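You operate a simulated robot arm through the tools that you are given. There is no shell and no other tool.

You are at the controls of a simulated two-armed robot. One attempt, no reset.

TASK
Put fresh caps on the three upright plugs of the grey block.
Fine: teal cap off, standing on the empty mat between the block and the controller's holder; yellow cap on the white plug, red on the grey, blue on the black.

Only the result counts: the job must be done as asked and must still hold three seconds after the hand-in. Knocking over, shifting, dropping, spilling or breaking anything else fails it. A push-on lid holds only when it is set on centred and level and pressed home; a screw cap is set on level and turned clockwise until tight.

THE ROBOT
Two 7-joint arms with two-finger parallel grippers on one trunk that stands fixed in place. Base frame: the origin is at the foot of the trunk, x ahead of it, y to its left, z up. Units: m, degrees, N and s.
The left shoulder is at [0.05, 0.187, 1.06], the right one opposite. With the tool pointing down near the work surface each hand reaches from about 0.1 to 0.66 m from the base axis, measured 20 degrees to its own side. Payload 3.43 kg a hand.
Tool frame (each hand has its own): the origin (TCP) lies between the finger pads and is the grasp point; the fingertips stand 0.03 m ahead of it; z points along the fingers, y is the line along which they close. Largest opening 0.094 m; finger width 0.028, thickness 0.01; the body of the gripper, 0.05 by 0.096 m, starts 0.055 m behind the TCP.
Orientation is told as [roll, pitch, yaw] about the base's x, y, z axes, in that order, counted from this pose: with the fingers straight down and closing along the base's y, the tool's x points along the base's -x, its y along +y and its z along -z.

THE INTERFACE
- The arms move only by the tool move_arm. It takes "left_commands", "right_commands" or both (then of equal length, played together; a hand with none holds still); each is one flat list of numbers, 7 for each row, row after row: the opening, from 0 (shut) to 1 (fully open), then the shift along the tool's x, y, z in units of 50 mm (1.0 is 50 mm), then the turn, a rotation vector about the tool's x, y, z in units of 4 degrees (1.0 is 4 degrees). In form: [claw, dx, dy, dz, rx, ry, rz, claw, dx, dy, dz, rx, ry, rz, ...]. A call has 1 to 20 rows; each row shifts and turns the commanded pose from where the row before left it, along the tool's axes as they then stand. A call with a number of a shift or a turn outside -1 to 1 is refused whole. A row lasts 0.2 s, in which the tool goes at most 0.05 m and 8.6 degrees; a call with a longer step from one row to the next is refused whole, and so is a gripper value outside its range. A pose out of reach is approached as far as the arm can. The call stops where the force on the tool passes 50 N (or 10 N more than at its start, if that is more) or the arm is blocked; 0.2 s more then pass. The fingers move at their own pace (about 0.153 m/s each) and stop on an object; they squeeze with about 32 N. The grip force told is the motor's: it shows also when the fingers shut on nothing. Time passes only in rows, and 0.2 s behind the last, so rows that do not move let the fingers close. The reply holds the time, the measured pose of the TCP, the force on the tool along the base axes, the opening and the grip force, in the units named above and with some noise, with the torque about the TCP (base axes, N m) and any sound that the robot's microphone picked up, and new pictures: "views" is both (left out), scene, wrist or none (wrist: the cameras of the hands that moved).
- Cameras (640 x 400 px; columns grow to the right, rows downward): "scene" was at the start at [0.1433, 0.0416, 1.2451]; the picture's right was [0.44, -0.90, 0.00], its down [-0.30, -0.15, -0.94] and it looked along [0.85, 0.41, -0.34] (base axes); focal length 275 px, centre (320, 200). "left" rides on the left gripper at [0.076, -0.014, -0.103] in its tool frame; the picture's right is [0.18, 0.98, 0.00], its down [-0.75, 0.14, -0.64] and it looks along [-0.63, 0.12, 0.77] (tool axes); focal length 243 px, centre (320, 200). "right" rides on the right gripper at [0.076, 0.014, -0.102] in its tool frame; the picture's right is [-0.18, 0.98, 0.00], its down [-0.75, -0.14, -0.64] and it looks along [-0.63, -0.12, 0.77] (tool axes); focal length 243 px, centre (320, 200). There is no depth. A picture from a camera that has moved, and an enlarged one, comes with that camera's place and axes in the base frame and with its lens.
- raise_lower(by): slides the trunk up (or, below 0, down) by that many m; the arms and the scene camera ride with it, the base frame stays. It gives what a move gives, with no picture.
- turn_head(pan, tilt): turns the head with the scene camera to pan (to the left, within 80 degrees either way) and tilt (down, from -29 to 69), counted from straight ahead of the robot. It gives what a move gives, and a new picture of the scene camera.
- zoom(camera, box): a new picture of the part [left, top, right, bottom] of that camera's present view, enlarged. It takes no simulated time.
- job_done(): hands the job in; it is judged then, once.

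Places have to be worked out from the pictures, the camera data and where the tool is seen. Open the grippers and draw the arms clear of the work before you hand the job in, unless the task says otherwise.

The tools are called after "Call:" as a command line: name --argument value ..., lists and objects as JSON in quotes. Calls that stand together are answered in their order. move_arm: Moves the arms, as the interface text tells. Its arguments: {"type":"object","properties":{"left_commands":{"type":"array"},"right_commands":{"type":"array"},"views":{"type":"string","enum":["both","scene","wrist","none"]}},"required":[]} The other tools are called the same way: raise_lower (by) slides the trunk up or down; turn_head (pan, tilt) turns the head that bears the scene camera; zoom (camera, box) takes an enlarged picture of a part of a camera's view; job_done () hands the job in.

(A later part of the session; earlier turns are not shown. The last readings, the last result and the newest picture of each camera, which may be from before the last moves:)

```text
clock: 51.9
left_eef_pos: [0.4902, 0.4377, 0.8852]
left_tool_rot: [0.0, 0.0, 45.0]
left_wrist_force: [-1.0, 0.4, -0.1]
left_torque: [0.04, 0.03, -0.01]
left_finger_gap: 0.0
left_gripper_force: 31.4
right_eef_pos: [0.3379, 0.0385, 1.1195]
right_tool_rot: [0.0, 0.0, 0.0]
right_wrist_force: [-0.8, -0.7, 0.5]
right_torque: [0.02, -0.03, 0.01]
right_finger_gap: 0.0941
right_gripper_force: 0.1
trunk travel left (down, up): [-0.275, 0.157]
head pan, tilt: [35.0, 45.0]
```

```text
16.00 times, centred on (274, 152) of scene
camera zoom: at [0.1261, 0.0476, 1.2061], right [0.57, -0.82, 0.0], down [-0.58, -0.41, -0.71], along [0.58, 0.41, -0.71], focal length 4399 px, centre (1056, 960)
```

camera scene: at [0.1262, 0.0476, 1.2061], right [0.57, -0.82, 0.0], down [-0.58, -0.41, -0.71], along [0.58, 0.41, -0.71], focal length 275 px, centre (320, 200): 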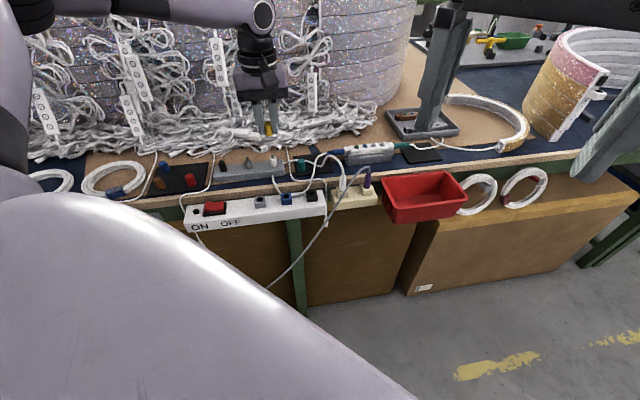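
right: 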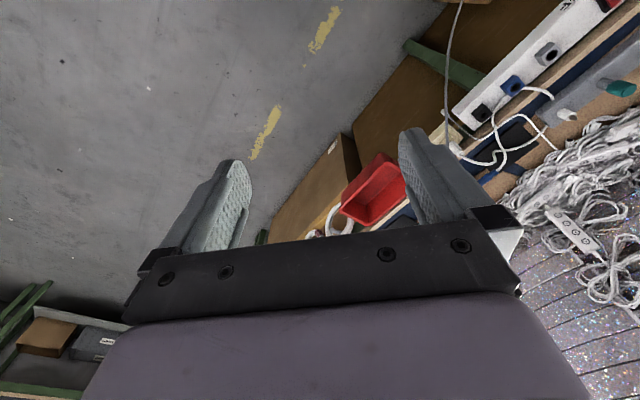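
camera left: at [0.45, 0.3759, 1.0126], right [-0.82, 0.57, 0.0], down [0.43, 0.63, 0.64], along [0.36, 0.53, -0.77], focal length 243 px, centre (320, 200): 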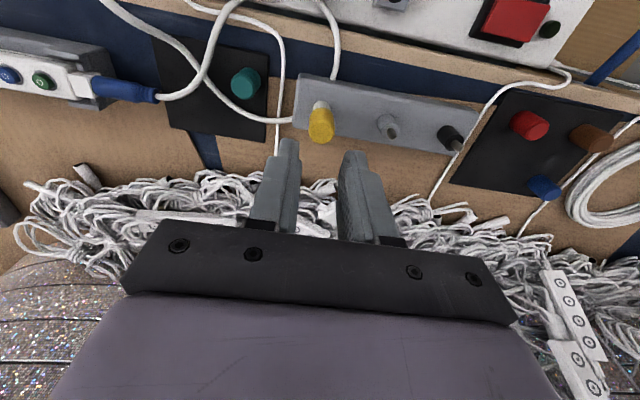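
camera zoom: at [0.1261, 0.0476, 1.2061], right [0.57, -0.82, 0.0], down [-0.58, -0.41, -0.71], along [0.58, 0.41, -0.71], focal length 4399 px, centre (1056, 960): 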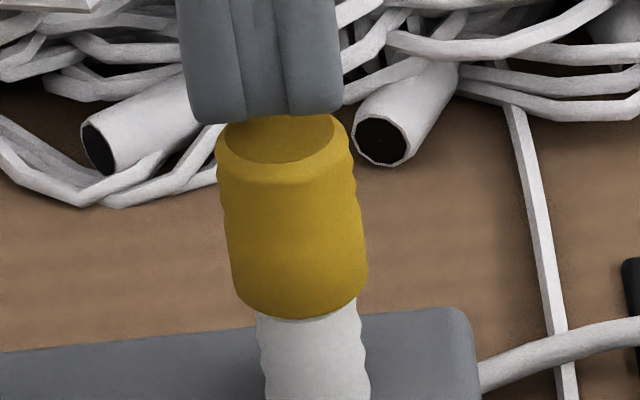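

The closed fingertips are centred over the cap, about 7 mm above it. I come down to contact.

Call:
move_arm --left_commands '[0, 0, 0, 0.04, 0, 0, 0, 0, 0, 0, 0.04, 0, 0, 0, 0, 0, 0, 0.04, 0, 0, 0, 0, 0, 0, 0.01, 0, 0, 0, 0, 0, 0, 0.01, 0, 0, 0]' --views "none"

Call:
zoom --camera "scene" --box '[254, 140, 294, 165]'

```text
clock: 53.1
left_eef_pos: [0.4901, 0.4386, 0.879]
left_tool_rot: [0.1, 0.0, 45.0]
left_wrist_force: [-0.5, 2.9, 7.0]
left_torque: [0.05, 0.01, 0.02]
left_finger_gap: 0.0
left_gripper_force: 32.0
right_eef_pos: [0.3379, 0.0394, 1.1187]
right_tool_rot: [0.0, 0.0, -0.1]
right_wrist_force: [-0.7, 0.3, 0.1]
right_torque: [-0.01, 0.03, 0.01]
right_finger_gap: 0.0939
right_gripper_force: 0.1
trunk travel left (down, up): [-0.275, 0.157]
head pan, tilt: [35.0, 45.0]
```

```text
16.00 times, centred on (274, 152) of scene
camera zoom: at [0.1256, 0.0474, 1.2063], right [0.57, -0.82, 0.0], down [-0.58, -0.41, -0.71], along [0.58, 0.41, -0.71], focal length 4399 px, centre (1056, 960)
```

zoom: 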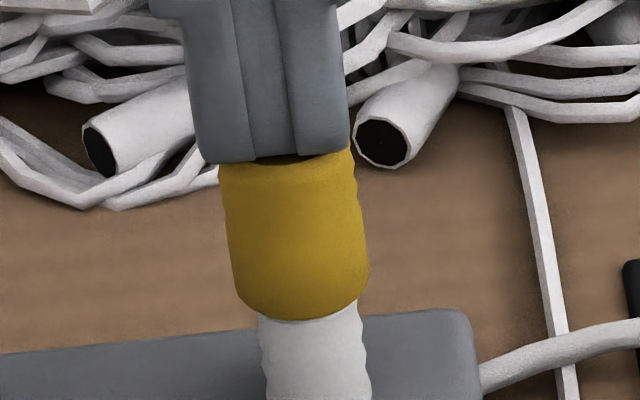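

Contact with 7 N. I press on in half-millimetre rows, with a slight outward trim to offset the trunk's lean.

Call:
move_arm --left_commands '[0, -0.004, 0, 0.012, 0, 0, 0, 0, -0.004, 0, 0.012, 0, 0, 0, 0, -0.004, 0, 0.012, 0, 0, 0, 0, -0.004, 0, 0.012, 0, 0, 0]' --views "none"

Call:
zoom --camera "scene" --box '[254, 140, 294, 165]'

```text
clock: 54.1
left_eef_pos: [0.4907, 0.4377, 0.8783]
left_tool_rot: [-0.2, -0.4, 45.1]
left_wrist_force: [-4.2, 8.6, 28.0]
left_torque: [0.22, 0.14, -0.06]
left_finger_gap: 0.0
left_gripper_force: 32.2
right_eef_pos: [0.3362, 0.0378, 1.1194]
right_tool_rot: [0.1, -0.2, 0.1]
right_wrist_force: [0.2, -0.1, 0.2]
right_torque: [0.0, 0.03, 0.0]
right_finger_gap: 0.0939
right_gripper_force: 0.0
trunk travel left (down, up): [-0.275, 0.157]
head pan, tilt: [35.0, 45.0]
```

```text
16.00 times, centred on (274, 152) of scene
camera zoom: at [0.1238, 0.0465, 1.2067], right [0.57, -0.82, 0.0], down [-0.58, -0.4, -0.71], along [0.58, 0.41, -0.71], focal length 4399 px, centre (1056, 960)
```

zoom: 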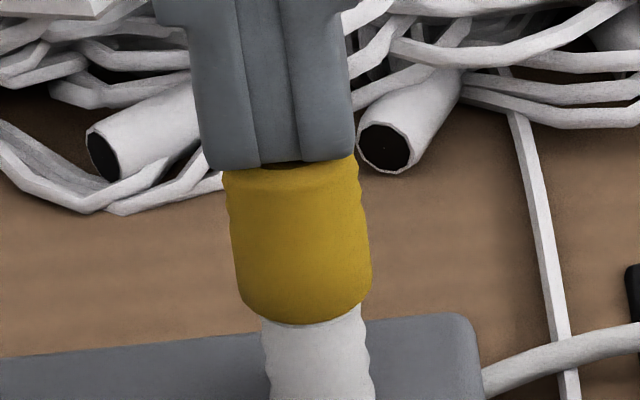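

28 N and no movement yet. I press further towards 45 N.

Call:
move_arm --left_commands '[0, -0.004, 0, 0.012, 0, 0, 0, 0, -0.004, 0, 0.012, 0, 0, 0, 0, -0.004, 0, 0.012, 0, 0, 0]' --views "none"

Call:
zoom --camera "scene" --box '[254, 140, 294, 165]'

```text
clock: 54.9
left_eef_pos: [0.4895, 0.4376, 0.8768]
left_tool_rot: [-0.3, -0.4, 45.0]
left_wrist_force: [-6.0, 8.7, 38.9]
left_torque: [0.22, 0.23, 0.01]
left_finger_gap: 0.0
left_gripper_force: 32.6
right_eef_pos: [0.3362, 0.0365, 1.1199]
right_tool_rot: [0.1, -0.1, 0.1]
right_wrist_force: [0.1, 0.3, 0.5]
right_torque: [-0.03, 0.0, 0.0]
right_finger_gap: 0.0937
right_gripper_force: 0.1
trunk travel left (down, up): [-0.275, 0.157]
head pan, tilt: [35.0, 45.0]
```

```text
16.00 times, centred on (274, 152) of scene
camera zoom: at [0.1228, 0.0459, 1.2069], right [0.57, -0.82, 0.0], down [-0.58, -0.4, -0.71], along [0.58, 0.41, -0.7], focal length 4399 px, centre (1056, 960)
```

zoom: 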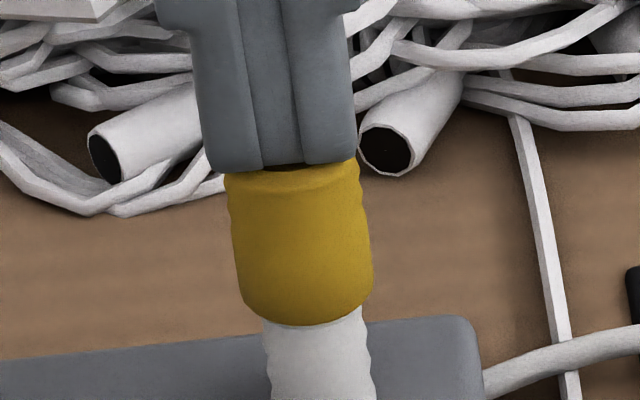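

39 N and still stable. I add a little more, up to just under the 50 N limit.

Call:
move_arm --left_commands '[0, -0.003, 0, 0.012, 0, 0, 0, 0, -0.003, 0, 0.01, 0, 0, 0]' --views "none"

Call:
zoom --camera "scene" --box '[254, 140, 294, 165]'

Call:
zoom --camera "left" --box '[256, 100, 384, 180]'

```text
clock: 55.5
left_eef_pos: [0.491, 0.4371, 0.8779]
left_tool_rot: [-0.4, -0.5, 45.0]
left_wrist_force: [-9.9, 6.9, 44.1]
left_torque: [0.09, 0.39, -0.02]
left_finger_gap: 0.0001
left_gripper_force: 32.2
right_eef_pos: [0.3365, 0.0372, 1.1195]
right_tool_rot: [0.2, -0.3, 0.0]
right_wrist_force: [-0.5, 0.1, -0.5]
right_torque: [-0.03, 0.0, -0.01]
right_finger_gap: 0.0941
right_gripper_force: 0.0
trunk travel left (down, up): [-0.275, 0.157]
head pan, tilt: [35.0, 45.0]
```

```text
16.00 times, centred on (274, 152) of scene
camera zoom: at [0.1221, 0.0454, 1.2069], right [0.57, -0.82, 0.0], down [-0.58, -0.4, -0.71], along [0.58, 0.41, -0.7], focal length 4399 px, centre (1056, 960)
```

zoom: 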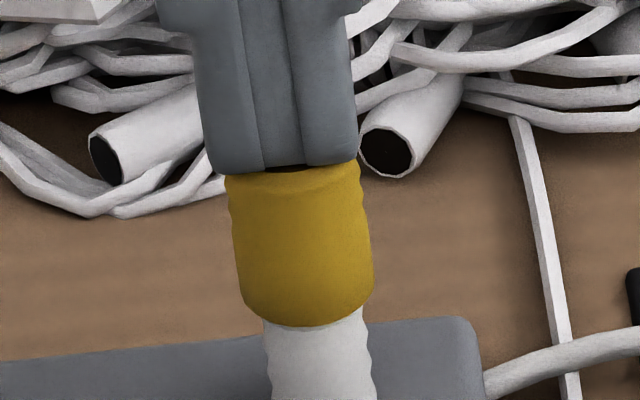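

```text
5.00 times, centred on (320, 140) of left
camera zoom: at [0.4459, 0.3745, 0.9804], right [-0.83, 0.56, -0.01], down [0.43, 0.63, 0.65], along [0.37, 0.53, -0.76], focal length 1213 px, centre (320, 500)
```

zoom: 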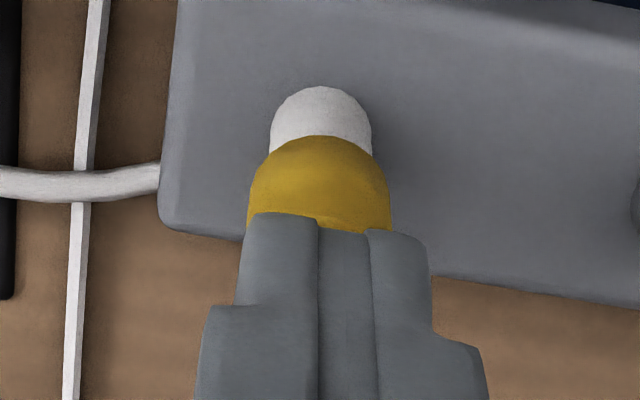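

At 44 N the cap does not move any more, so it is against a hard stop. I release the pressure and raise the hand to compare its seat once more.

Call:
move_arm --left_commands '[0, 0.01, 0, -0.04, 0, 0, 0, 0, 0.01, 0, -0.06, 0, 0, 0, 0, 0.01, 0, -0.1, 0, 0, 0, 0, 0.008, 0, -0.3, 0, 0, 0, 0, 0, 0, -0.5, 0, 0, 0, 0, 0, 0, 0, 0, 0, 0, 0, 0, 0, 0, 0, 0, 0]' --views "wrist"

Call:
zoom --camera "scene" --box '[264, 152, 284, 164]'

Call:
zoom --camera "scene" --box '[264, 148, 288, 168]'

Call:
zoom --camera "left" --box '[280, 80, 360, 130]'

```text
clock: 57.1
left_eef_pos: [0.4903, 0.4366, 0.922]
left_tool_rot: [0.0, 0.1, 45.0]
left_wrist_force: [0.4, 0.8, 1.2]
left_torque: [0.0, -0.01, -0.01]
left_finger_gap: 0.0
left_gripper_force: 32.0
right_eef_pos: [0.3389, 0.0404, 1.1191]
right_tool_rot: [0.0, 0.0, 0.0]
right_wrist_force: [-0.4, -0.1, 0.2]
right_torque: [0.02, 0.01, 0.0]
right_finger_gap: 0.0938
right_gripper_force: 0.0
trunk travel left (down, up): [-0.275, 0.157]
head pan, tilt: [35.0, 45.0]
camera left: at [0.4477, 0.3745, 1.0247], right [-0.82, 0.57, 0.0], down [0.43, 0.63, 0.64], along [0.36, 0.53, -0.77], focal length 243 px, centre (320, 200)
```

left: 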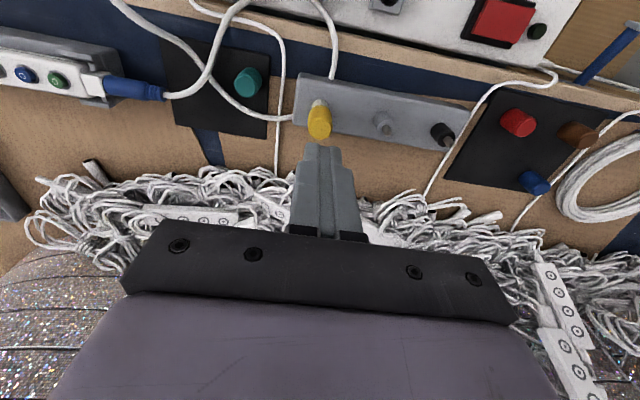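

```text
16.00 times, centred on (274, 158) of scene
camera zoom: at [0.1261, 0.0477, 1.2061], right [0.57, -0.82, 0.0], down [-0.58, -0.41, -0.71], along [0.58, 0.41, -0.71], focal length 4399 px, centre (1056, 872)
```

zoom: 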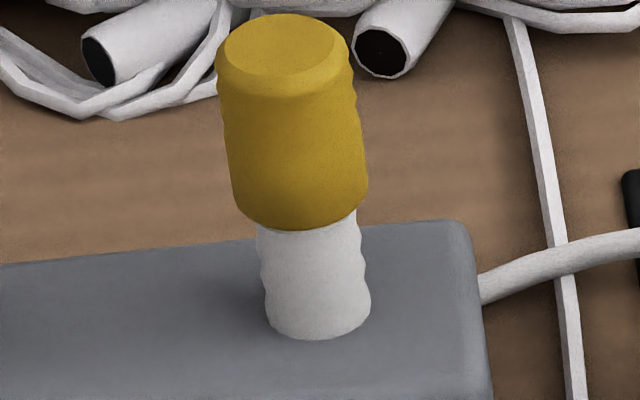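

```text
16.00 times, centred on (276, 158) of scene
camera zoom: at [0.1261, 0.0477, 1.2061], right [0.57, -0.82, 0.0], down [-0.58, -0.41, -0.71], along [0.58, 0.41, -0.71], focal length 4399 px, centre (1024, 872)
```

zoom: 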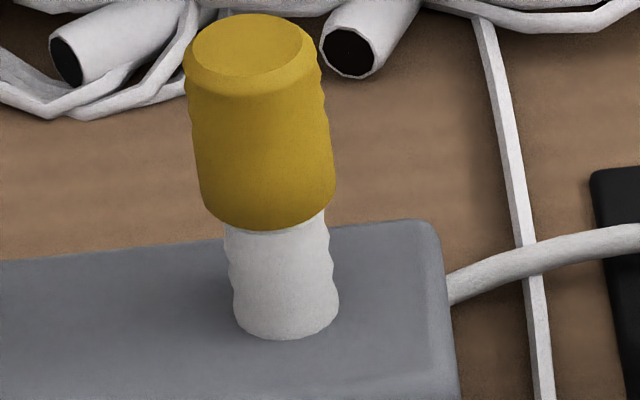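

```text
8.00 times, centred on (320, 105) of left
camera zoom: at [0.4477, 0.3745, 1.0247], right [-0.82, 0.57, 0.0], down [0.43, 0.63, 0.64], along [0.36, 0.53, -0.77], focal length 1941 px, centre (320, 960)
```

zoom: 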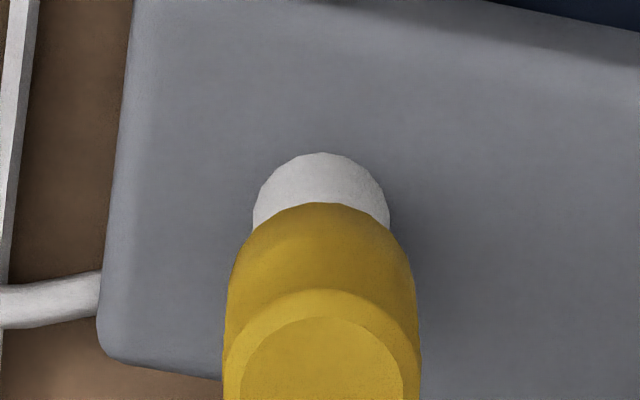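

The pictures leave it unclear whether a 2 mm gap remains under the cap. Before pressing harder I want a flatter view; first I look left with the head to see whether the left elbow has room for lowering the trunk.

Call:
turn_head --pan 75 --tilt 35

```text
clock: 58.2
left_eef_pos: [0.491, 0.4372, 0.921]
left_tool_rot: [0.1, 0.0, 45.0]
left_wrist_force: [0.7, -0.3, 0.6]
left_torque: [-0.02, -0.01, -0.01]
left_finger_gap: 0.0001
left_gripper_force: 31.8
right_eef_pos: [0.3389, 0.0391, 1.1181]
right_tool_rot: [0.0, 0.0, 0.0]
right_wrist_force: [-0.1, 0.5, 0.6]
right_torque: [0.0, -0.03, 0.01]
right_finger_gap: 0.0941
right_gripper_force: 0.0
trunk travel left (down, up): [-0.275, 0.157]
head pan, tilt: [75.0, 35.0]
camera scene: at [0.0824, 0.086, 1.2209], right [0.97, -0.26, 0.0], down [-0.15, -0.55, -0.82], along [0.21, 0.79, -0.57], focal length 275 px, centre (320, 200)
```

scene: 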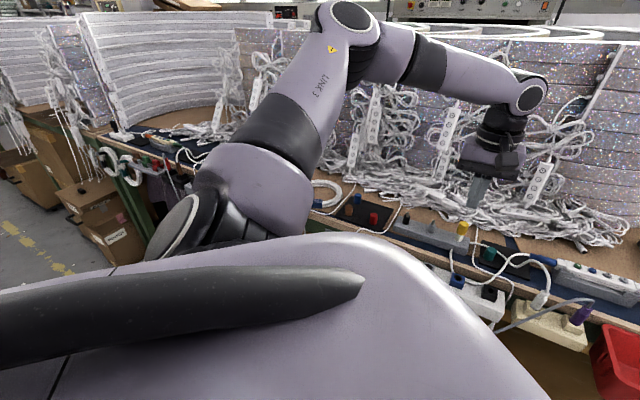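

The left elbow is up high, well clear of the bench, so lowering the trunk is safe. I raise the left hand 200 mm first so it will end up at its present height.

Call:
move_arm --left_commands '[0, 0, 0, -0.5, 0, 0, 0, 0, 0, 0, -0.7, 0, 0, 0, 0, 0, 0, -0.7, 0, 0, 0, 0, 0, 0, -0.7, 0, 0, 0, 0, 0, 0, -0.7, 0, 0, 0, 0, 0, 0, -0.7, 0, 0, 0, 0, 0, 0, 0, 0, 0, 0]' --views "none"

Call:
raise_lower --by -0.1

Call:
turn_head --pan 48 --tilt 28

```text
clock: 59.8
left_eef_pos: [0.4903, 0.4371, 1.1212]
left_tool_rot: [0.0, 0.0, 45.1]
left_wrist_force: [0.0, -0.1, -1.0]
left_torque: [0.05, 0.02, 0.0]
left_finger_gap: 0.0
left_gripper_force: 32.3
right_eef_pos: [0.3394, 0.0392, 1.1196]
right_tool_rot: [0.0, 0.0, 0.0]
right_wrist_force: [-0.3, 0.4, 0.8]
right_torque: [0.0, -0.03, -0.02]
right_finger_gap: 0.0939
right_gripper_force: 0.1
trunk travel left (down, up): [-0.275, 0.157]
head pan, tilt: [75.0, 35.0]
```

```text
clock: 61.1
left_eef_pos: [0.4889, 0.4374, 1.0213]
left_tool_rot: [0.1, -0.1, 44.9]
left_wrist_force: [0.6, 0.2, 0.1]
left_torque: [-0.01, 0.04, 0.02]
left_finger_gap: 0.0
left_gripper_force: 32.2
right_eef_pos: [0.3402, 0.0388, 1.0175]
right_tool_rot: [0.0, -0.1, 0.0]
right_wrist_force: [0.1, 0.8, 0.5]
right_torque: [0.03, 0.03, 0.0]
right_finger_gap: 0.094
right_gripper_force: 0.0
trunk travel left (down, up): [-0.175, 0.257]
head pan, tilt: [75.0, 35.0]
```

```text
clock: 62.0
left_eef_pos: [0.4898, 0.4365, 1.0208]
left_tool_rot: [0.0, 0.0, 45.1]
left_wrist_force: [0.2, -0.4, 0.7]
left_torque: [-0.01, 0.01, 0.01]
left_finger_gap: 0.0001
left_gripper_force: 32.0
right_eef_pos: [0.3392, 0.0399, 1.0188]
right_tool_rot: [-0.1, 0.0, 0.0]
right_wrist_force: [0.7, 0.2, -0.5]
right_torque: [0.02, -0.01, 0.03]
right_finger_gap: 0.094
right_gripper_force: 0.0
trunk travel left (down, up): [-0.175, 0.257]
head pan, tilt: [48.0, 28.0]
camera scene: at [0.1205, 0.0688, 1.1319], right [0.74, -0.67, 0.0], down [-0.31, -0.35, -0.88], along [0.59, 0.66, -0.47], focal length 275 px, centre (320, 200)
```

scene: 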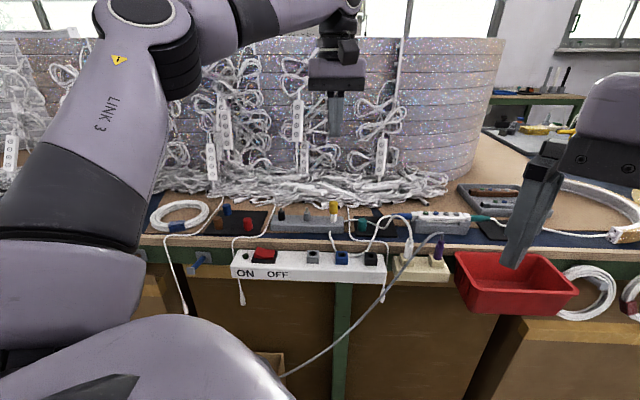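

The trunk is 100 mm lower and the view is clear. I lower another 90 mm and zoom in on the yellow cap.

Call:
raise_lower --by -0.09

Call:
turn_head --pan 48 --tilt 15

```text
clock: 63.2
left_eef_pos: [0.4891, 0.4366, 0.9308]
left_tool_rot: [-0.1, -0.1, 45.0]
left_wrist_force: [0.4, 0.7, 0.9]
left_torque: [0.01, 0.0, -0.04]
left_finger_gap: 0.0
left_gripper_force: 32.4
right_eef_pos: [0.3386, 0.0403, 0.9287]
right_tool_rot: [0.1, 0.0, 0.0]
right_wrist_force: [-0.1, -0.5, 0.4]
right_torque: [-0.01, 0.01, 0.04]
right_finger_gap: 0.0942
right_gripper_force: 0.1
trunk travel left (down, up): [-0.085, 0.347]
head pan, tilt: [48.0, 28.0]
```

```text
clock: 64.0
left_eef_pos: [0.4896, 0.4367, 0.932]
left_tool_rot: [0.1, 0.0, 45.0]
left_wrist_force: [-0.2, -0.7, -0.4]
left_torque: [0.0, 0.0, -0.01]
left_finger_gap: 0.0
left_gripper_force: 32.1
right_eef_pos: [0.3392, 0.0398, 0.9283]
right_tool_rot: [0.1, 0.0, -0.1]
right_wrist_force: [-0.1, -0.3, 0.0]
right_torque: [-0.02, -0.02, -0.01]
right_finger_gap: 0.094
right_gripper_force: 0.0
trunk travel left (down, up): [-0.085, 0.347]
head pan, tilt: [48.0, 15.0]
camera scene: at [0.122, 0.0704, 1.0629], right [0.74, -0.67, 0.0], down [-0.17, -0.19, -0.97], along [0.65, 0.72, -0.26], focal length 275 px, centre (320, 200)
```

scene: 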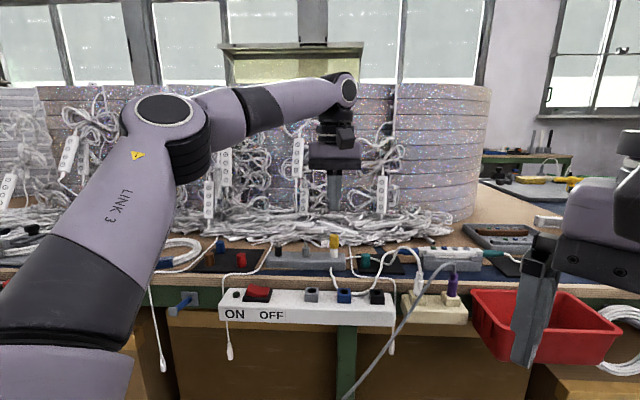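

Call:
zoom --camera "scene" --box '[316, 232, 348, 252]'

Call:
zoom --camera "scene" --box '[266, 226, 346, 276]'

Call:
zoom --camera "scene" --box '[342, 236, 394, 276]'

```text
16.00 times, centred on (332, 242) of scene
camera zoom: at [0.122, 0.0704, 1.0629], right [0.74, -0.67, 0.0], down [-0.17, -0.19, -0.97], along [0.65, 0.72, -0.26], focal length 4399 px, centre (128, -472)
```

zoom: 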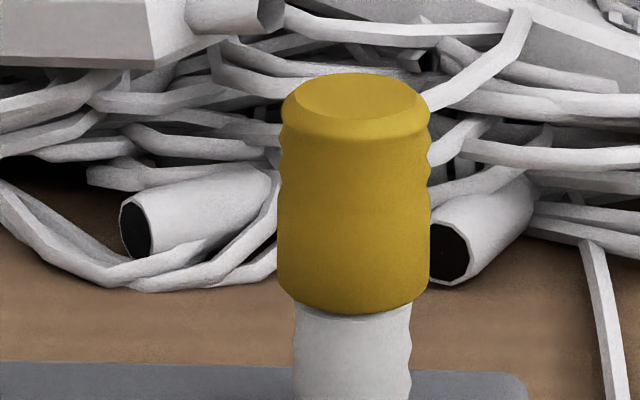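

```text
8.00 times, centred on (306, 251) of scene
camera zoom: at [0.122, 0.0704, 1.0629], right [0.74, -0.67, 0.0], down [-0.17, -0.19, -0.97], along [0.65, 0.72, -0.26], focal length 2199 px, centre (432, -208)
```

zoom: 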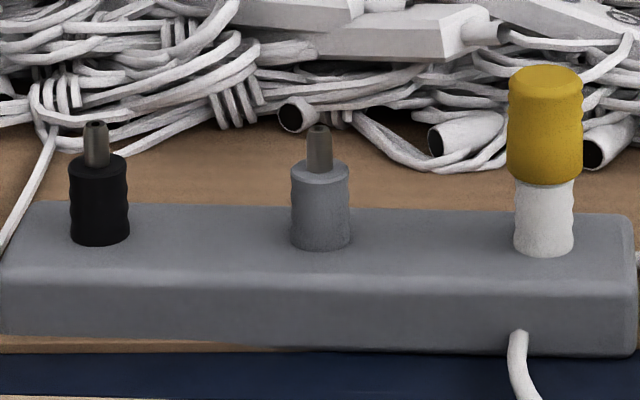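

```text
10.00 times, centred on (368, 256) of scene
camera zoom: at [0.122, 0.0704, 1.0629], right [0.74, -0.67, 0.0], down [-0.17, -0.19, -0.97], along [0.65, 0.72, -0.26], focal length 2749 px, centre (-160, -360)
```

zoom: 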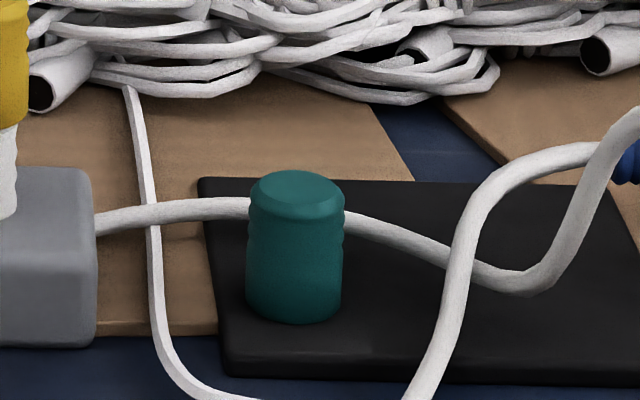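

From this flatter view no open gap shows, but I compare the exact proportions of capped and bare plugs at full zoom.

Call:
zoom --camera "scene" --box '[324, 244, 344, 260]'

Call:
zoom --camera "scene" --box '[296, 240, 316, 256]'

Call:
zoom --camera "scene" --box '[268, 240, 288, 256]'

```text
16.00 times, centred on (334, 252) of scene
camera zoom: at [0.122, 0.0704, 1.0629], right [0.74, -0.67, 0.0], down [-0.17, -0.19, -0.97], along [0.65, 0.72, -0.26], focal length 4399 px, centre (96, -632)
```

zoom: 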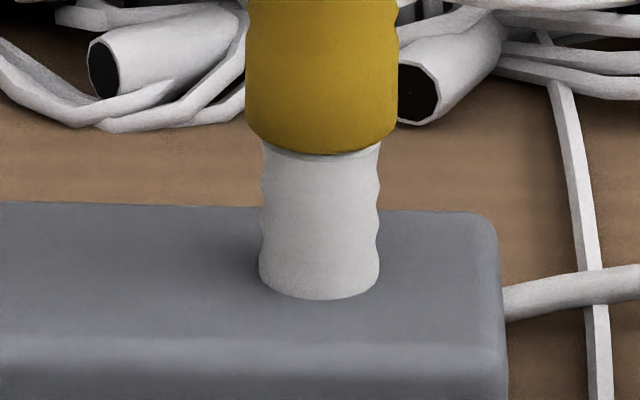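

```text
16.00 times, centred on (306, 248) of scene
camera zoom: at [0.122, 0.0704, 1.0629], right [0.74, -0.67, 0.0], down [-0.17, -0.19, -0.97], along [0.65, 0.72, -0.26], focal length 4399 px, centre (544, -568)
```

zoom: 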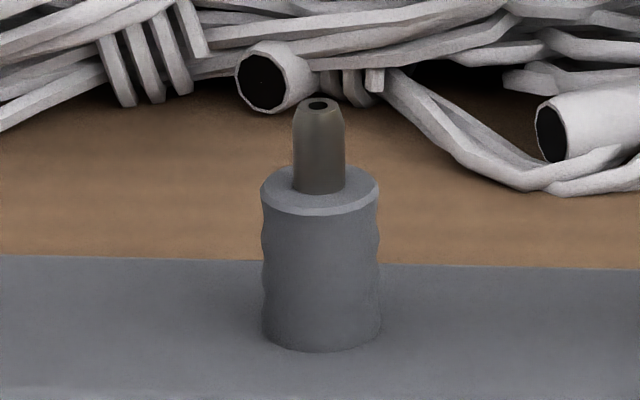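

```text
16.00 times, centred on (278, 248) of scene
camera zoom: at [0.122, 0.0704, 1.0629], right [0.74, -0.67, 0.0], down [-0.17, -0.19, -0.97], along [0.65, 0.72, -0.26], focal length 4399 px, centre (992, -568)
```

zoom: 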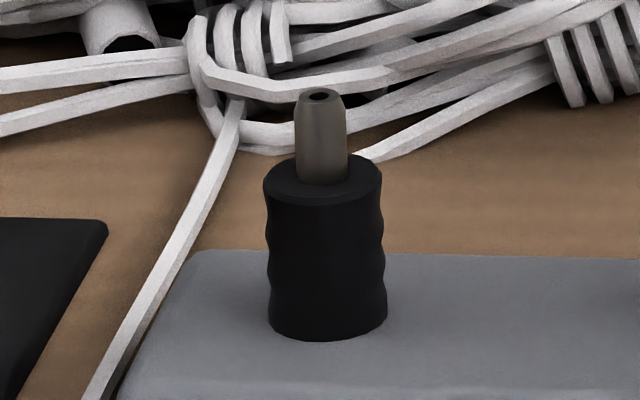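

The flat view shows the yellow rim about 2.4 mm above the plug's shoulder, so it needs more force. I check from the wrist that the closed fingertips are still over the cap.

Call:
zoom --camera "left" --box '[256, 80, 384, 160]'

Call:
zoom --camera "scene" --box '[306, 176, 370, 256]'

```text
5.00 times, centred on (320, 120) of left
camera zoom: at [0.4461, 0.3741, 1.0341], right [-0.83, 0.57, 0.0], down [0.43, 0.63, 0.64], along [0.36, 0.53, -0.77], focal length 1213 px, centre (320, 600)
```

zoom: 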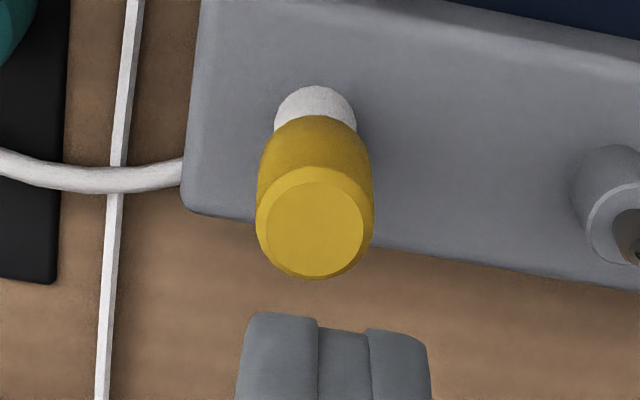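

```text
5.00 times, centred on (338, 216) of scene
camera zoom: at [0.122, 0.0704, 1.0629], right [0.74, -0.67, 0.0], down [-0.17, -0.19, -0.97], along [0.65, 0.72, -0.26], focal length 1375 px, centre (230, 120)
```

zoom: 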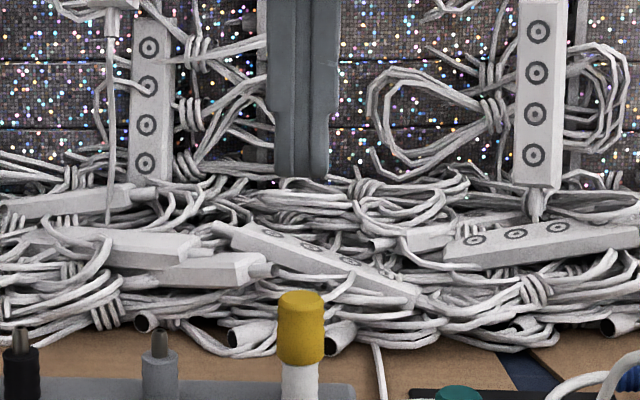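

The fingertips need 1.9 mm outward. I correct and come down to just above the cap.

Call:
move_arm --left_commands '[0, -0.038, -0.008, 0.2, 0, 0, 0, 0, 0, 0, 0.3, 0, 0, 0, 0, 0, 0, 0.3, 0, 0, 0, 0, 0, 0, 0.2, 0, 0, 0, 0, 0, 0, 0, 0, 0, 0]' --views "none"

Call:
zoom --camera "left" --box '[256, 100, 384, 180]'

Call:
zoom --camera "scene" --box '[314, 226, 354, 260]'

```text
clock: 65.2
left_eef_pos: [0.49, 0.4379, 0.8807]
left_tool_rot: [0.0, 0.0, 45.0]
left_wrist_force: [0.2, -0.1, 0.7]
left_torque: [0.02, 0.0, 0.0]
left_finger_gap: 0.0
left_gripper_force: 32.4
right_eef_pos: [0.3389, 0.0389, 0.9289]
right_tool_rot: [0.0, -0.1, 0.0]
right_wrist_force: [0.4, 1.4, 0.7]
right_torque: [-0.04, -0.02, 0.02]
right_finger_gap: 0.094
right_gripper_force: 0.0
trunk travel left (down, up): [-0.085, 0.347]
head pan, tilt: [48.0, 15.0]
```

```text
5.00 times, centred on (320, 140) of left
camera zoom: at [0.447, 0.3756, 0.9841], right [-0.83, 0.56, 0.0], down [0.43, 0.63, 0.64], along [0.36, 0.53, -0.77], focal length 1213 px, centre (320, 500)
```

zoom: 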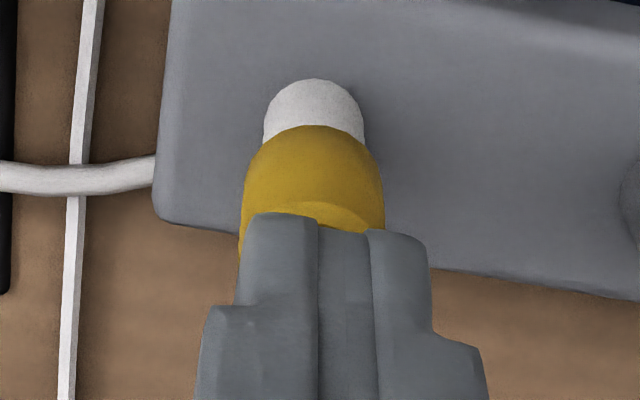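

```text
11.76 times, centred on (334, 243) of scene
camera zoom: at [0.122, 0.0704, 1.0629], right [0.74, -0.67, 0.0], down [-0.17, -0.19, -0.97], along [0.65, 0.72, -0.26], focal length 3234 px, centre (155, -306)
```

zoom: 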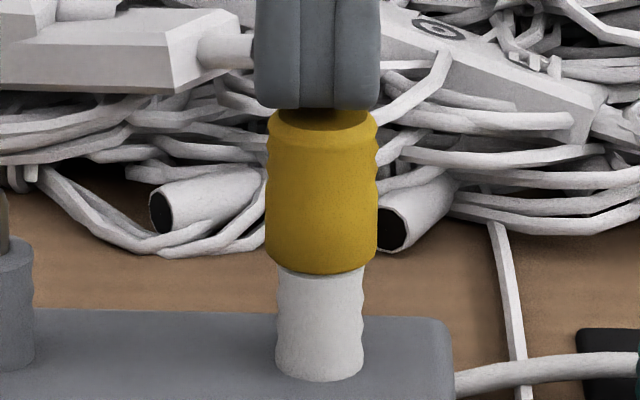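

Well placed, a few mm above the cap. I press in steps while watching force and the gap in this flatter view.

Call:
move_arm --left_commands '[0, 0, 0, 0.03, 0, 0, 0, 0, 0, 0, 0.02, 0, 0, 0, 0, -0.004, 0.002, 0.012, 0, 0, 0, 0, -0.004, 0.002, 0.012, 0, 0, 0, 0, -0.004, 0.002, 0.012, 0, 0, 0]' --views "none"

Call:
zoom --camera "scene" --box '[314, 226, 354, 260]'

```text
clock: 66.4
left_eef_pos: [0.4916, 0.4379, 0.8779]
left_tool_rot: [-0.2, -0.1, 45.0]
left_wrist_force: [-2.1, -1.9, 8.1]
left_torque: [-0.04, 0.1, -0.02]
left_finger_gap: 0.0
left_gripper_force: 32.1
right_eef_pos: [0.3391, 0.0376, 0.929]
right_tool_rot: [0.0, 0.0, 0.0]
right_wrist_force: [-0.1, 0.4, 0.1]
right_torque: [0.03, 0.01, -0.01]
right_finger_gap: 0.0938
right_gripper_force: 0.1
trunk travel left (down, up): [-0.085, 0.347]
head pan, tilt: [48.0, 15.0]
```

```text
11.76 times, centred on (334, 243) of scene
camera zoom: at [0.1214, 0.0699, 1.0632], right [0.74, -0.67, 0.0], down [-0.17, -0.19, -0.97], along [0.65, 0.72, -0.26], focal length 3234 px, centre (155, -306)
```

zoom: 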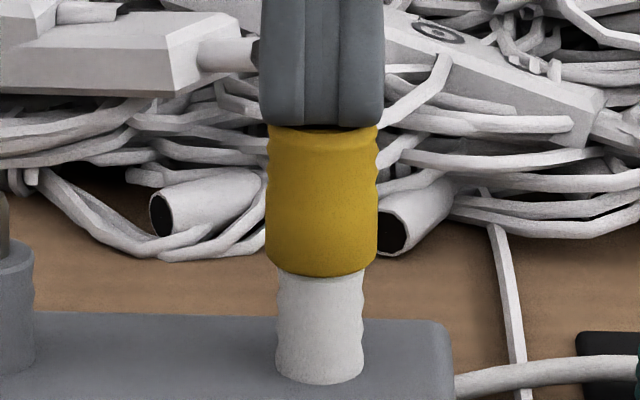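

8 N so far. I keep pressing without further outward trim.

Call:
move_arm --left_commands '[0, 0, 0.001, 0.014, 0, 0, 0, 0, -0.002, 0.001, 0.014, 0, 0, 0, 0, -0.002, 0.001, 0.014, 0, 0, 0, 0, -0.002, 0.001, 0.014, 0, 0, 0]' --views "none"

Call:
zoom --camera "scene" --box '[314, 226, 354, 260]'

```text
clock: 67.4
left_eef_pos: [0.4902, 0.4386, 0.8779]
left_tool_rot: [-0.4, -0.4, 45.0]
left_wrist_force: [5.3, 4.7, 28.3]
left_torque: [0.05, -0.16, 0.0]
left_finger_gap: 0.0
left_gripper_force: 31.8
right_eef_pos: [0.3378, 0.0383, 0.9293]
right_tool_rot: [0.1, -0.2, 0.0]
right_wrist_force: [0.2, 0.1, 0.2]
right_torque: [-0.03, 0.0, 0.0]
right_finger_gap: 0.0942
right_gripper_force: 0.1
trunk travel left (down, up): [-0.085, 0.347]
head pan, tilt: [48.0, 15.0]
```

```text
11.76 times, centred on (334, 243) of scene
camera zoom: at [0.1206, 0.0691, 1.0635], right [0.74, -0.67, 0.0], down [-0.17, -0.19, -0.97], along [0.65, 0.72, -0.26], focal length 3234 px, centre (155, -306)
```

zoom: 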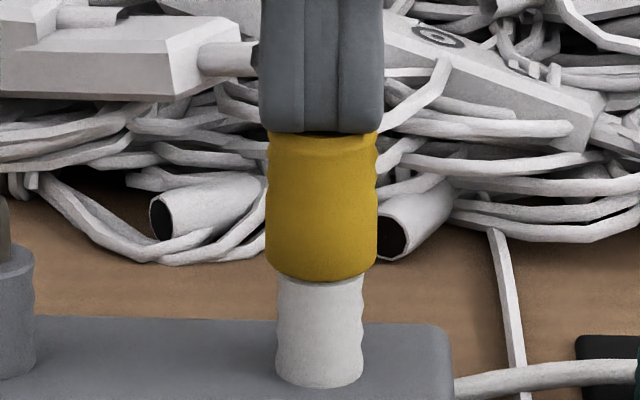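

28 N, unchanged. I continue to about 45 N.

Call:
move_arm --left_commands '[0, -0.004, 0, 0.014, 0, 0, 0, 0, -0.004, 0, 0.014, 0, 0, 0, 0, -0.004, 0, 0.014, 0, 0, 0]' --views "none"

Call:
zoom --camera "scene" --box '[314, 226, 354, 260]'

```text
clock: 68.2
left_eef_pos: [0.4909, 0.4365, 0.8771]
left_tool_rot: [-0.5, -0.6, 44.9]
left_wrist_force: [5.6, 4.3, 39.2]
left_torque: [0.02, -0.13, 0.01]
left_finger_gap: 0.0
left_gripper_force: 31.4
right_eef_pos: [0.3375, 0.0374, 0.9301]
right_tool_rot: [0.3, -0.1, 0.1]
right_wrist_force: [0.7, -1.2, 0.1]
right_torque: [0.02, 0.0, 0.0]
right_finger_gap: 0.0941
right_gripper_force: 0.0
trunk travel left (down, up): [-0.085, 0.347]
head pan, tilt: [48.0, 15.0]
```

```text
11.76 times, centred on (334, 243) of scene
camera zoom: at [0.12, 0.0685, 1.0636], right [0.74, -0.67, 0.0], down [-0.17, -0.19, -0.97], along [0.65, 0.72, -0.26], focal length 3234 px, centre (155, -306)
```

zoom: 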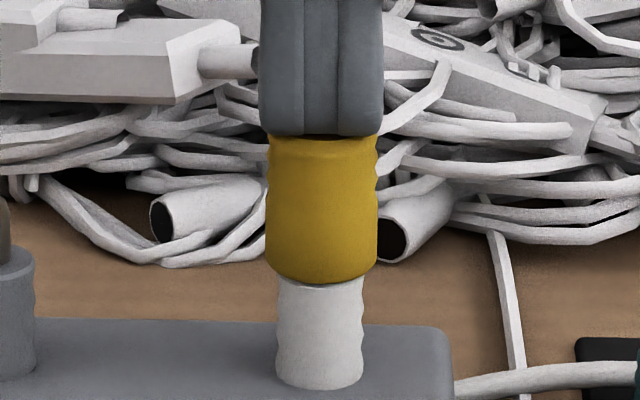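

39 N, lateral forces small, still unchanged. I push on past 45 N.

Call:
move_arm --left_commands '[0, -0.004, 0, 0.014, 0, 0, 0, 0, -0.004, 0, 0.014, 0, 0, 0]' --views "none"

Call:
move_arm --left_commands '[0, -0.004, 0, 0.014, 0, 0, 0, 0, -0.004, 0, 0.014, 0, 0, 0]' --views "none"

Call:
zoom --camera "scene" --box '[314, 226, 354, 260]'

```text
clock: 68.8
left_eef_pos: [0.4897, 0.4368, 0.879]
left_tool_rot: [-0.6, -0.7, 44.9]
left_wrist_force: [2.5, 2.2, 43.7]
left_torque: [-0.01, 0.07, 0.04]
left_finger_gap: 0.0001
left_gripper_force: 31.6
right_eef_pos: [0.3365, 0.0383, 0.9304]
right_tool_rot: [0.2, -0.1, 0.1]
right_wrist_force: [-0.1, -0.3, 0.8]
right_torque: [-0.03, -0.02, 0.02]
right_finger_gap: 0.094
right_gripper_force: 0.1
trunk travel left (down, up): [-0.085, 0.347]
head pan, tilt: [48.0, 15.0]
```

```text
clock: 69.4
left_eef_pos: [0.4906, 0.4368, 0.8782]
left_tool_rot: [-0.8, -0.7, 44.8]
left_wrist_force: [-0.5, -1.0, 46.8]
left_torque: [-0.12, 0.11, 0.05]
left_finger_gap: 0.0
left_gripper_force: 31.8
right_eef_pos: [0.3364, 0.0367, 0.9296]
right_tool_rot: [0.2, -0.2, 0.0]
right_wrist_force: [0.2, -0.8, -0.7]
right_torque: [0.0, -0.02, 0.02]
right_finger_gap: 0.094
right_gripper_force: 0.0
trunk travel left (down, up): [-0.085, 0.347]
head pan, tilt: [48.0, 15.0]
```

```text
11.76 times, centred on (334, 243) of scene
camera zoom: at [0.119, 0.0678, 1.0637], right [0.74, -0.67, 0.0], down [-0.17, -0.19, -0.97], along [0.65, 0.72, -0.25], focal length 3234 px, centre (155, -306)
```

zoom: 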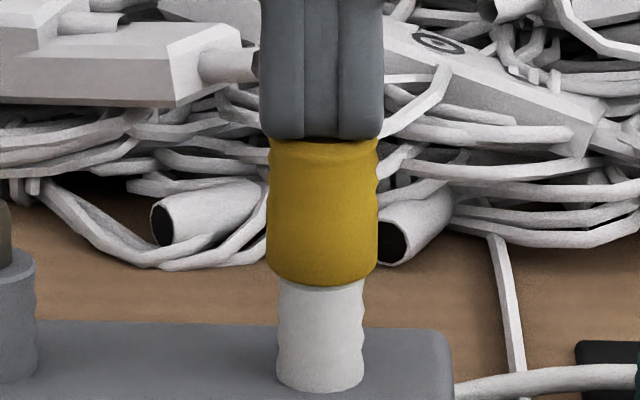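

At 47 N of pure vertical force it does not budge, so the yellow cap is against its stop, and the teal cap's grip height implied the same seat height. I unload and lift away.

Call:
move_arm --left_commands '[0, 0.01, 0, -0.05, 0, 0, 0, 0, 0.012, 0, -0.06, 0, 0, 0, 0, 0.012, 0, -0.1, 0, 0, 0, 0, 0.012, -0.01, -0.3, 0, 0, 0, 0, 0, 0, -0.5, 0, 0, 0, 0, 0, 0, -0.5, 0, 0, 0, 0.2, 0, 0, 0, 0, 0, 0]' --views "none"

Call:
zoom --camera "scene" --box '[314, 226, 354, 260]'

Call:
zoom --camera "scene" --box '[180, 220, 276, 280]'

```text
clock: 71.0
left_eef_pos: [0.4922, 0.437, 0.9458]
left_tool_rot: [-0.1, 0.0, 45.0]
left_wrist_force: [0.1, -0.1, 0.2]
left_torque: [0.0, 0.03, 0.05]
left_finger_gap: 0.0189
left_gripper_force: 0.0
right_eef_pos: [0.3385, 0.0388, 0.9277]
right_tool_rot: [0.0, 0.0, 0.1]
right_wrist_force: [-0.7, 1.4, -0.1]
right_torque: [0.02, 0.02, 0.0]
right_finger_gap: 0.0942
right_gripper_force: 0.0
trunk travel left (down, up): [-0.085, 0.347]
head pan, tilt: [48.0, 15.0]
```

```text
11.76 times, centred on (334, 243) of scene
camera zoom: at [0.122, 0.0703, 1.0629], right [0.74, -0.67, 0.0], down [-0.17, -0.19, -0.97], along [0.65, 0.72, -0.26], focal length 3234 px, centre (155, -306)
```

zoom: 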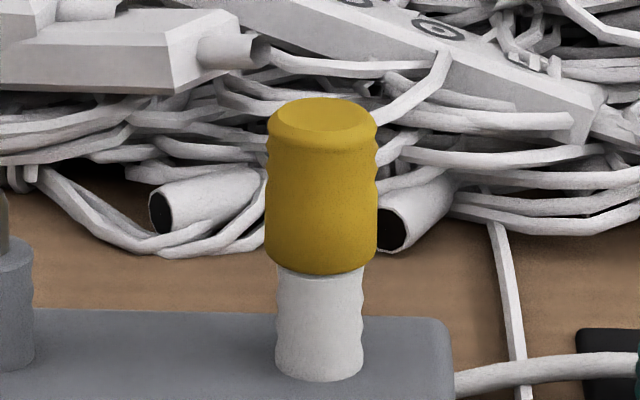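

```text
6.67 times, centred on (228, 250) of scene
camera zoom: at [0.122, 0.0703, 1.0629], right [0.74, -0.67, 0.0], down [-0.17, -0.19, -0.97], along [0.65, 0.72, -0.26], focal length 1833 px, centre (933, -133)
```

zoom: 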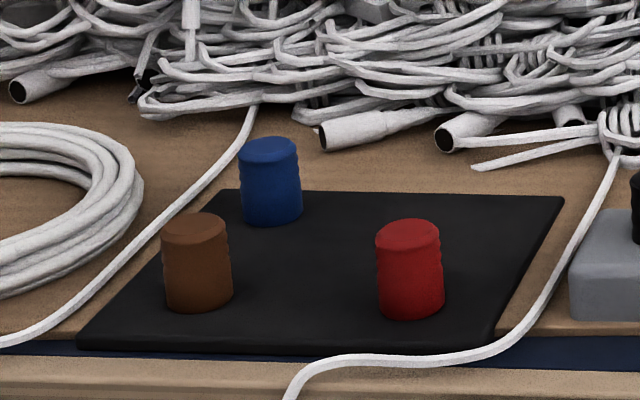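

The yellow cap sits straight and stable. Now I go for the blue cap: move the hand above it with fingers part open.

Call:
move_arm --left_commands '[0.3, -0.0975, 0.6378, 0.0523, 0, 0, 0, 0.4, -0.0975, 0.6378, 0.0523, 0, 0, 0, 0.4, -0.0975, 0.6378, 0.0523, 0, 0, 0, 0.4, -0.0975, 0.6378, 0.0523, 0, 0, 0, 0.4, -0.0975, 0.6378, 0.0523, 0, 0, 0, 0.4, -0.0975, 0.6378, 0.0523, 0, 0, 0, 0.4, -0.0975, 0.6378, 0.0523, 0, 0, 0, 0.4, -0.0975, 0.6378, 0.0523, 0, 0, 0, 0.4, 0, 0, 0, 0, 0, 0]' --views "both"

Call:
zoom --camera "left" --box '[256, 70, 384, 150]'

```text
clock: 73.0
left_eef_pos: [0.3383, 0.6466, 0.9255]
left_tool_rot: [0.0, 0.0, 45.0]
left_wrist_force: [-0.7, -1.2, 0.2]
left_torque: [0.0, -0.03, 0.05]
left_finger_gap: 0.0376
left_gripper_force: 0.0
right_eef_pos: [0.3392, 0.0387, 0.9286]
right_tool_rot: [0.0, 0.0, 0.1]
right_wrist_force: [0.7, 0.3, -0.2]
right_torque: [0.01, -0.01, 0.02]
right_finger_gap: 0.0938
right_gripper_force: 0.0
trunk travel left (down, up): [-0.085, 0.347]
head pan, tilt: [48.0, 15.0]
camera scene: at [0.1219, 0.0705, 1.0629], right [0.74, -0.67, 0.0], down [-0.17, -0.19, -0.97], along [0.65, 0.72, -0.26], focal length 275 px, centre (320, 200)
camera left: at [0.295, 0.5846, 1.0285], right [-0.82, 0.57, 0.0], down [0.43, 0.63, 0.64], along [0.36, 0.53, -0.77], focal length 243 px, centre (320, 200)
```

scene: 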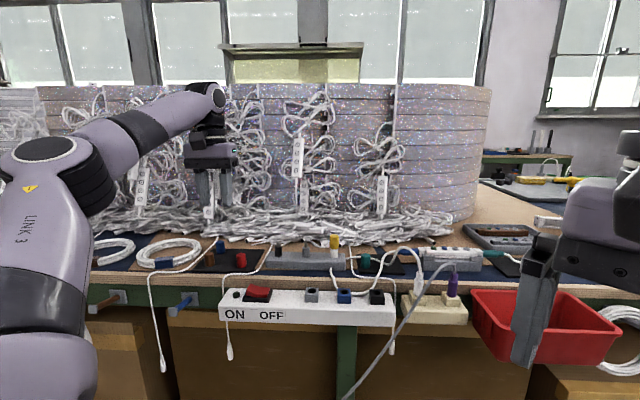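
left: 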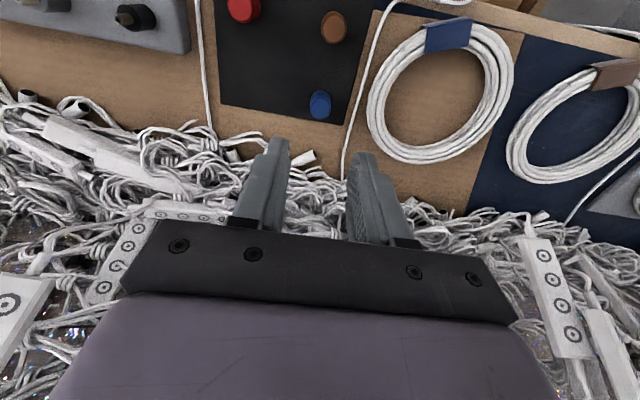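

```text
5.00 times, centred on (320, 110) of left
camera zoom: at [0.295, 0.5846, 1.0285], right [-0.82, 0.57, 0.0], down [0.43, 0.63, 0.64], along [0.36, 0.53, -0.77], focal length 1213 px, centre (320, 650)
```

zoom: 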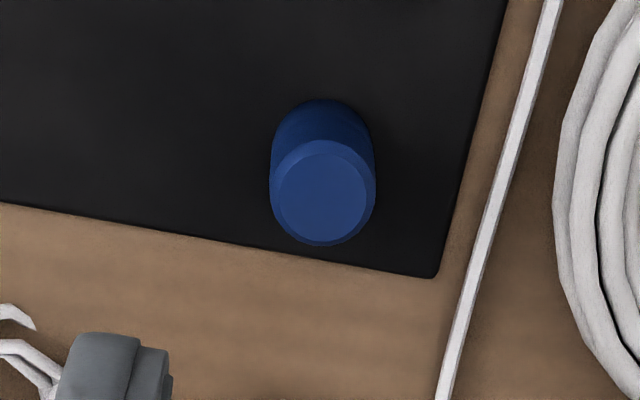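

Blue cap reads (−0.4, +0.9) mm in the tool frame. I correct and descend to just above it.

Call:
move_arm --left_commands '[0.4, -0.02, 0.018, 0.3, 0, 0, 0, 0.4, 0, 0, 0.4, 0, 0, 0, 0.4, 0, 0, 0.4, 0, 0, 0, 0.4, 0, 0, 0.3, 0, 0, 0, 0.4, 0, 0, 0, 0, 0, 0]' --views "none"

Call:
zoom --camera "left" --box '[256, 110, 384, 190]'

Call:
zoom --camera "scene" --box '[184, 216, 256, 270]'

```text
clock: 74.2
left_eef_pos: [0.3395, 0.6478, 0.8546]
left_tool_rot: [0.0, 0.0, 45.0]
left_wrist_force: [0.5, 0.6, -0.2]
left_torque: [-0.01, 0.02, -0.02]
left_finger_gap: 0.0378
left_gripper_force: 0.1
right_eef_pos: [0.3393, 0.0401, 0.9299]
right_tool_rot: [0.0, 0.0, 0.0]
right_wrist_force: [-0.2, 1.3, 0.6]
right_torque: [0.0, -0.03, -0.01]
right_finger_gap: 0.0938
right_gripper_force: 0.1
trunk travel left (down, up): [-0.085, 0.347]
head pan, tilt: [48.0, 15.0]
```

```text
5.00 times, centred on (320, 150) of left
camera zoom: at [0.2956, 0.5853, 0.9569], right [-0.83, 0.56, 0.0], down [0.43, 0.63, 0.64], along [0.36, 0.53, -0.77], focal length 1213 px, centre (320, 450)
```

zoom: 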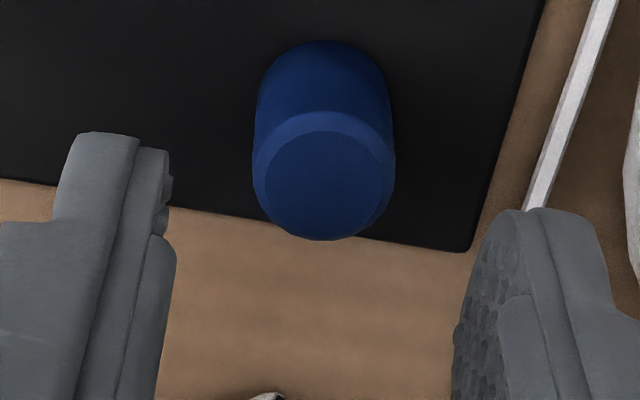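

```text
7.41 times, centred on (220, 243) of scene
camera zoom: at [0.122, 0.0705, 1.0629], right [0.74, -0.67, 0.0], down [-0.17, -0.19, -0.97], along [0.65, 0.72, -0.26], focal length 2036 px, centre (1061, -118)
```

zoom: 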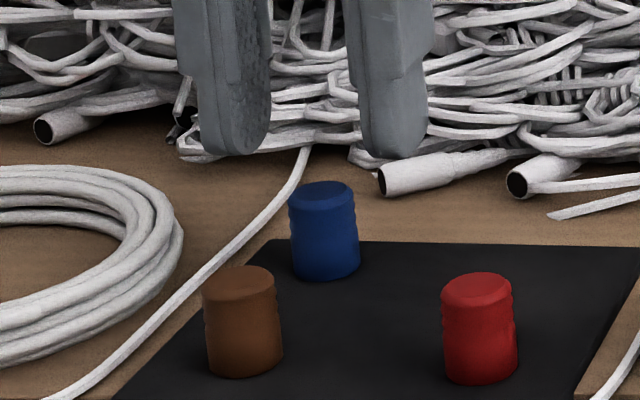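

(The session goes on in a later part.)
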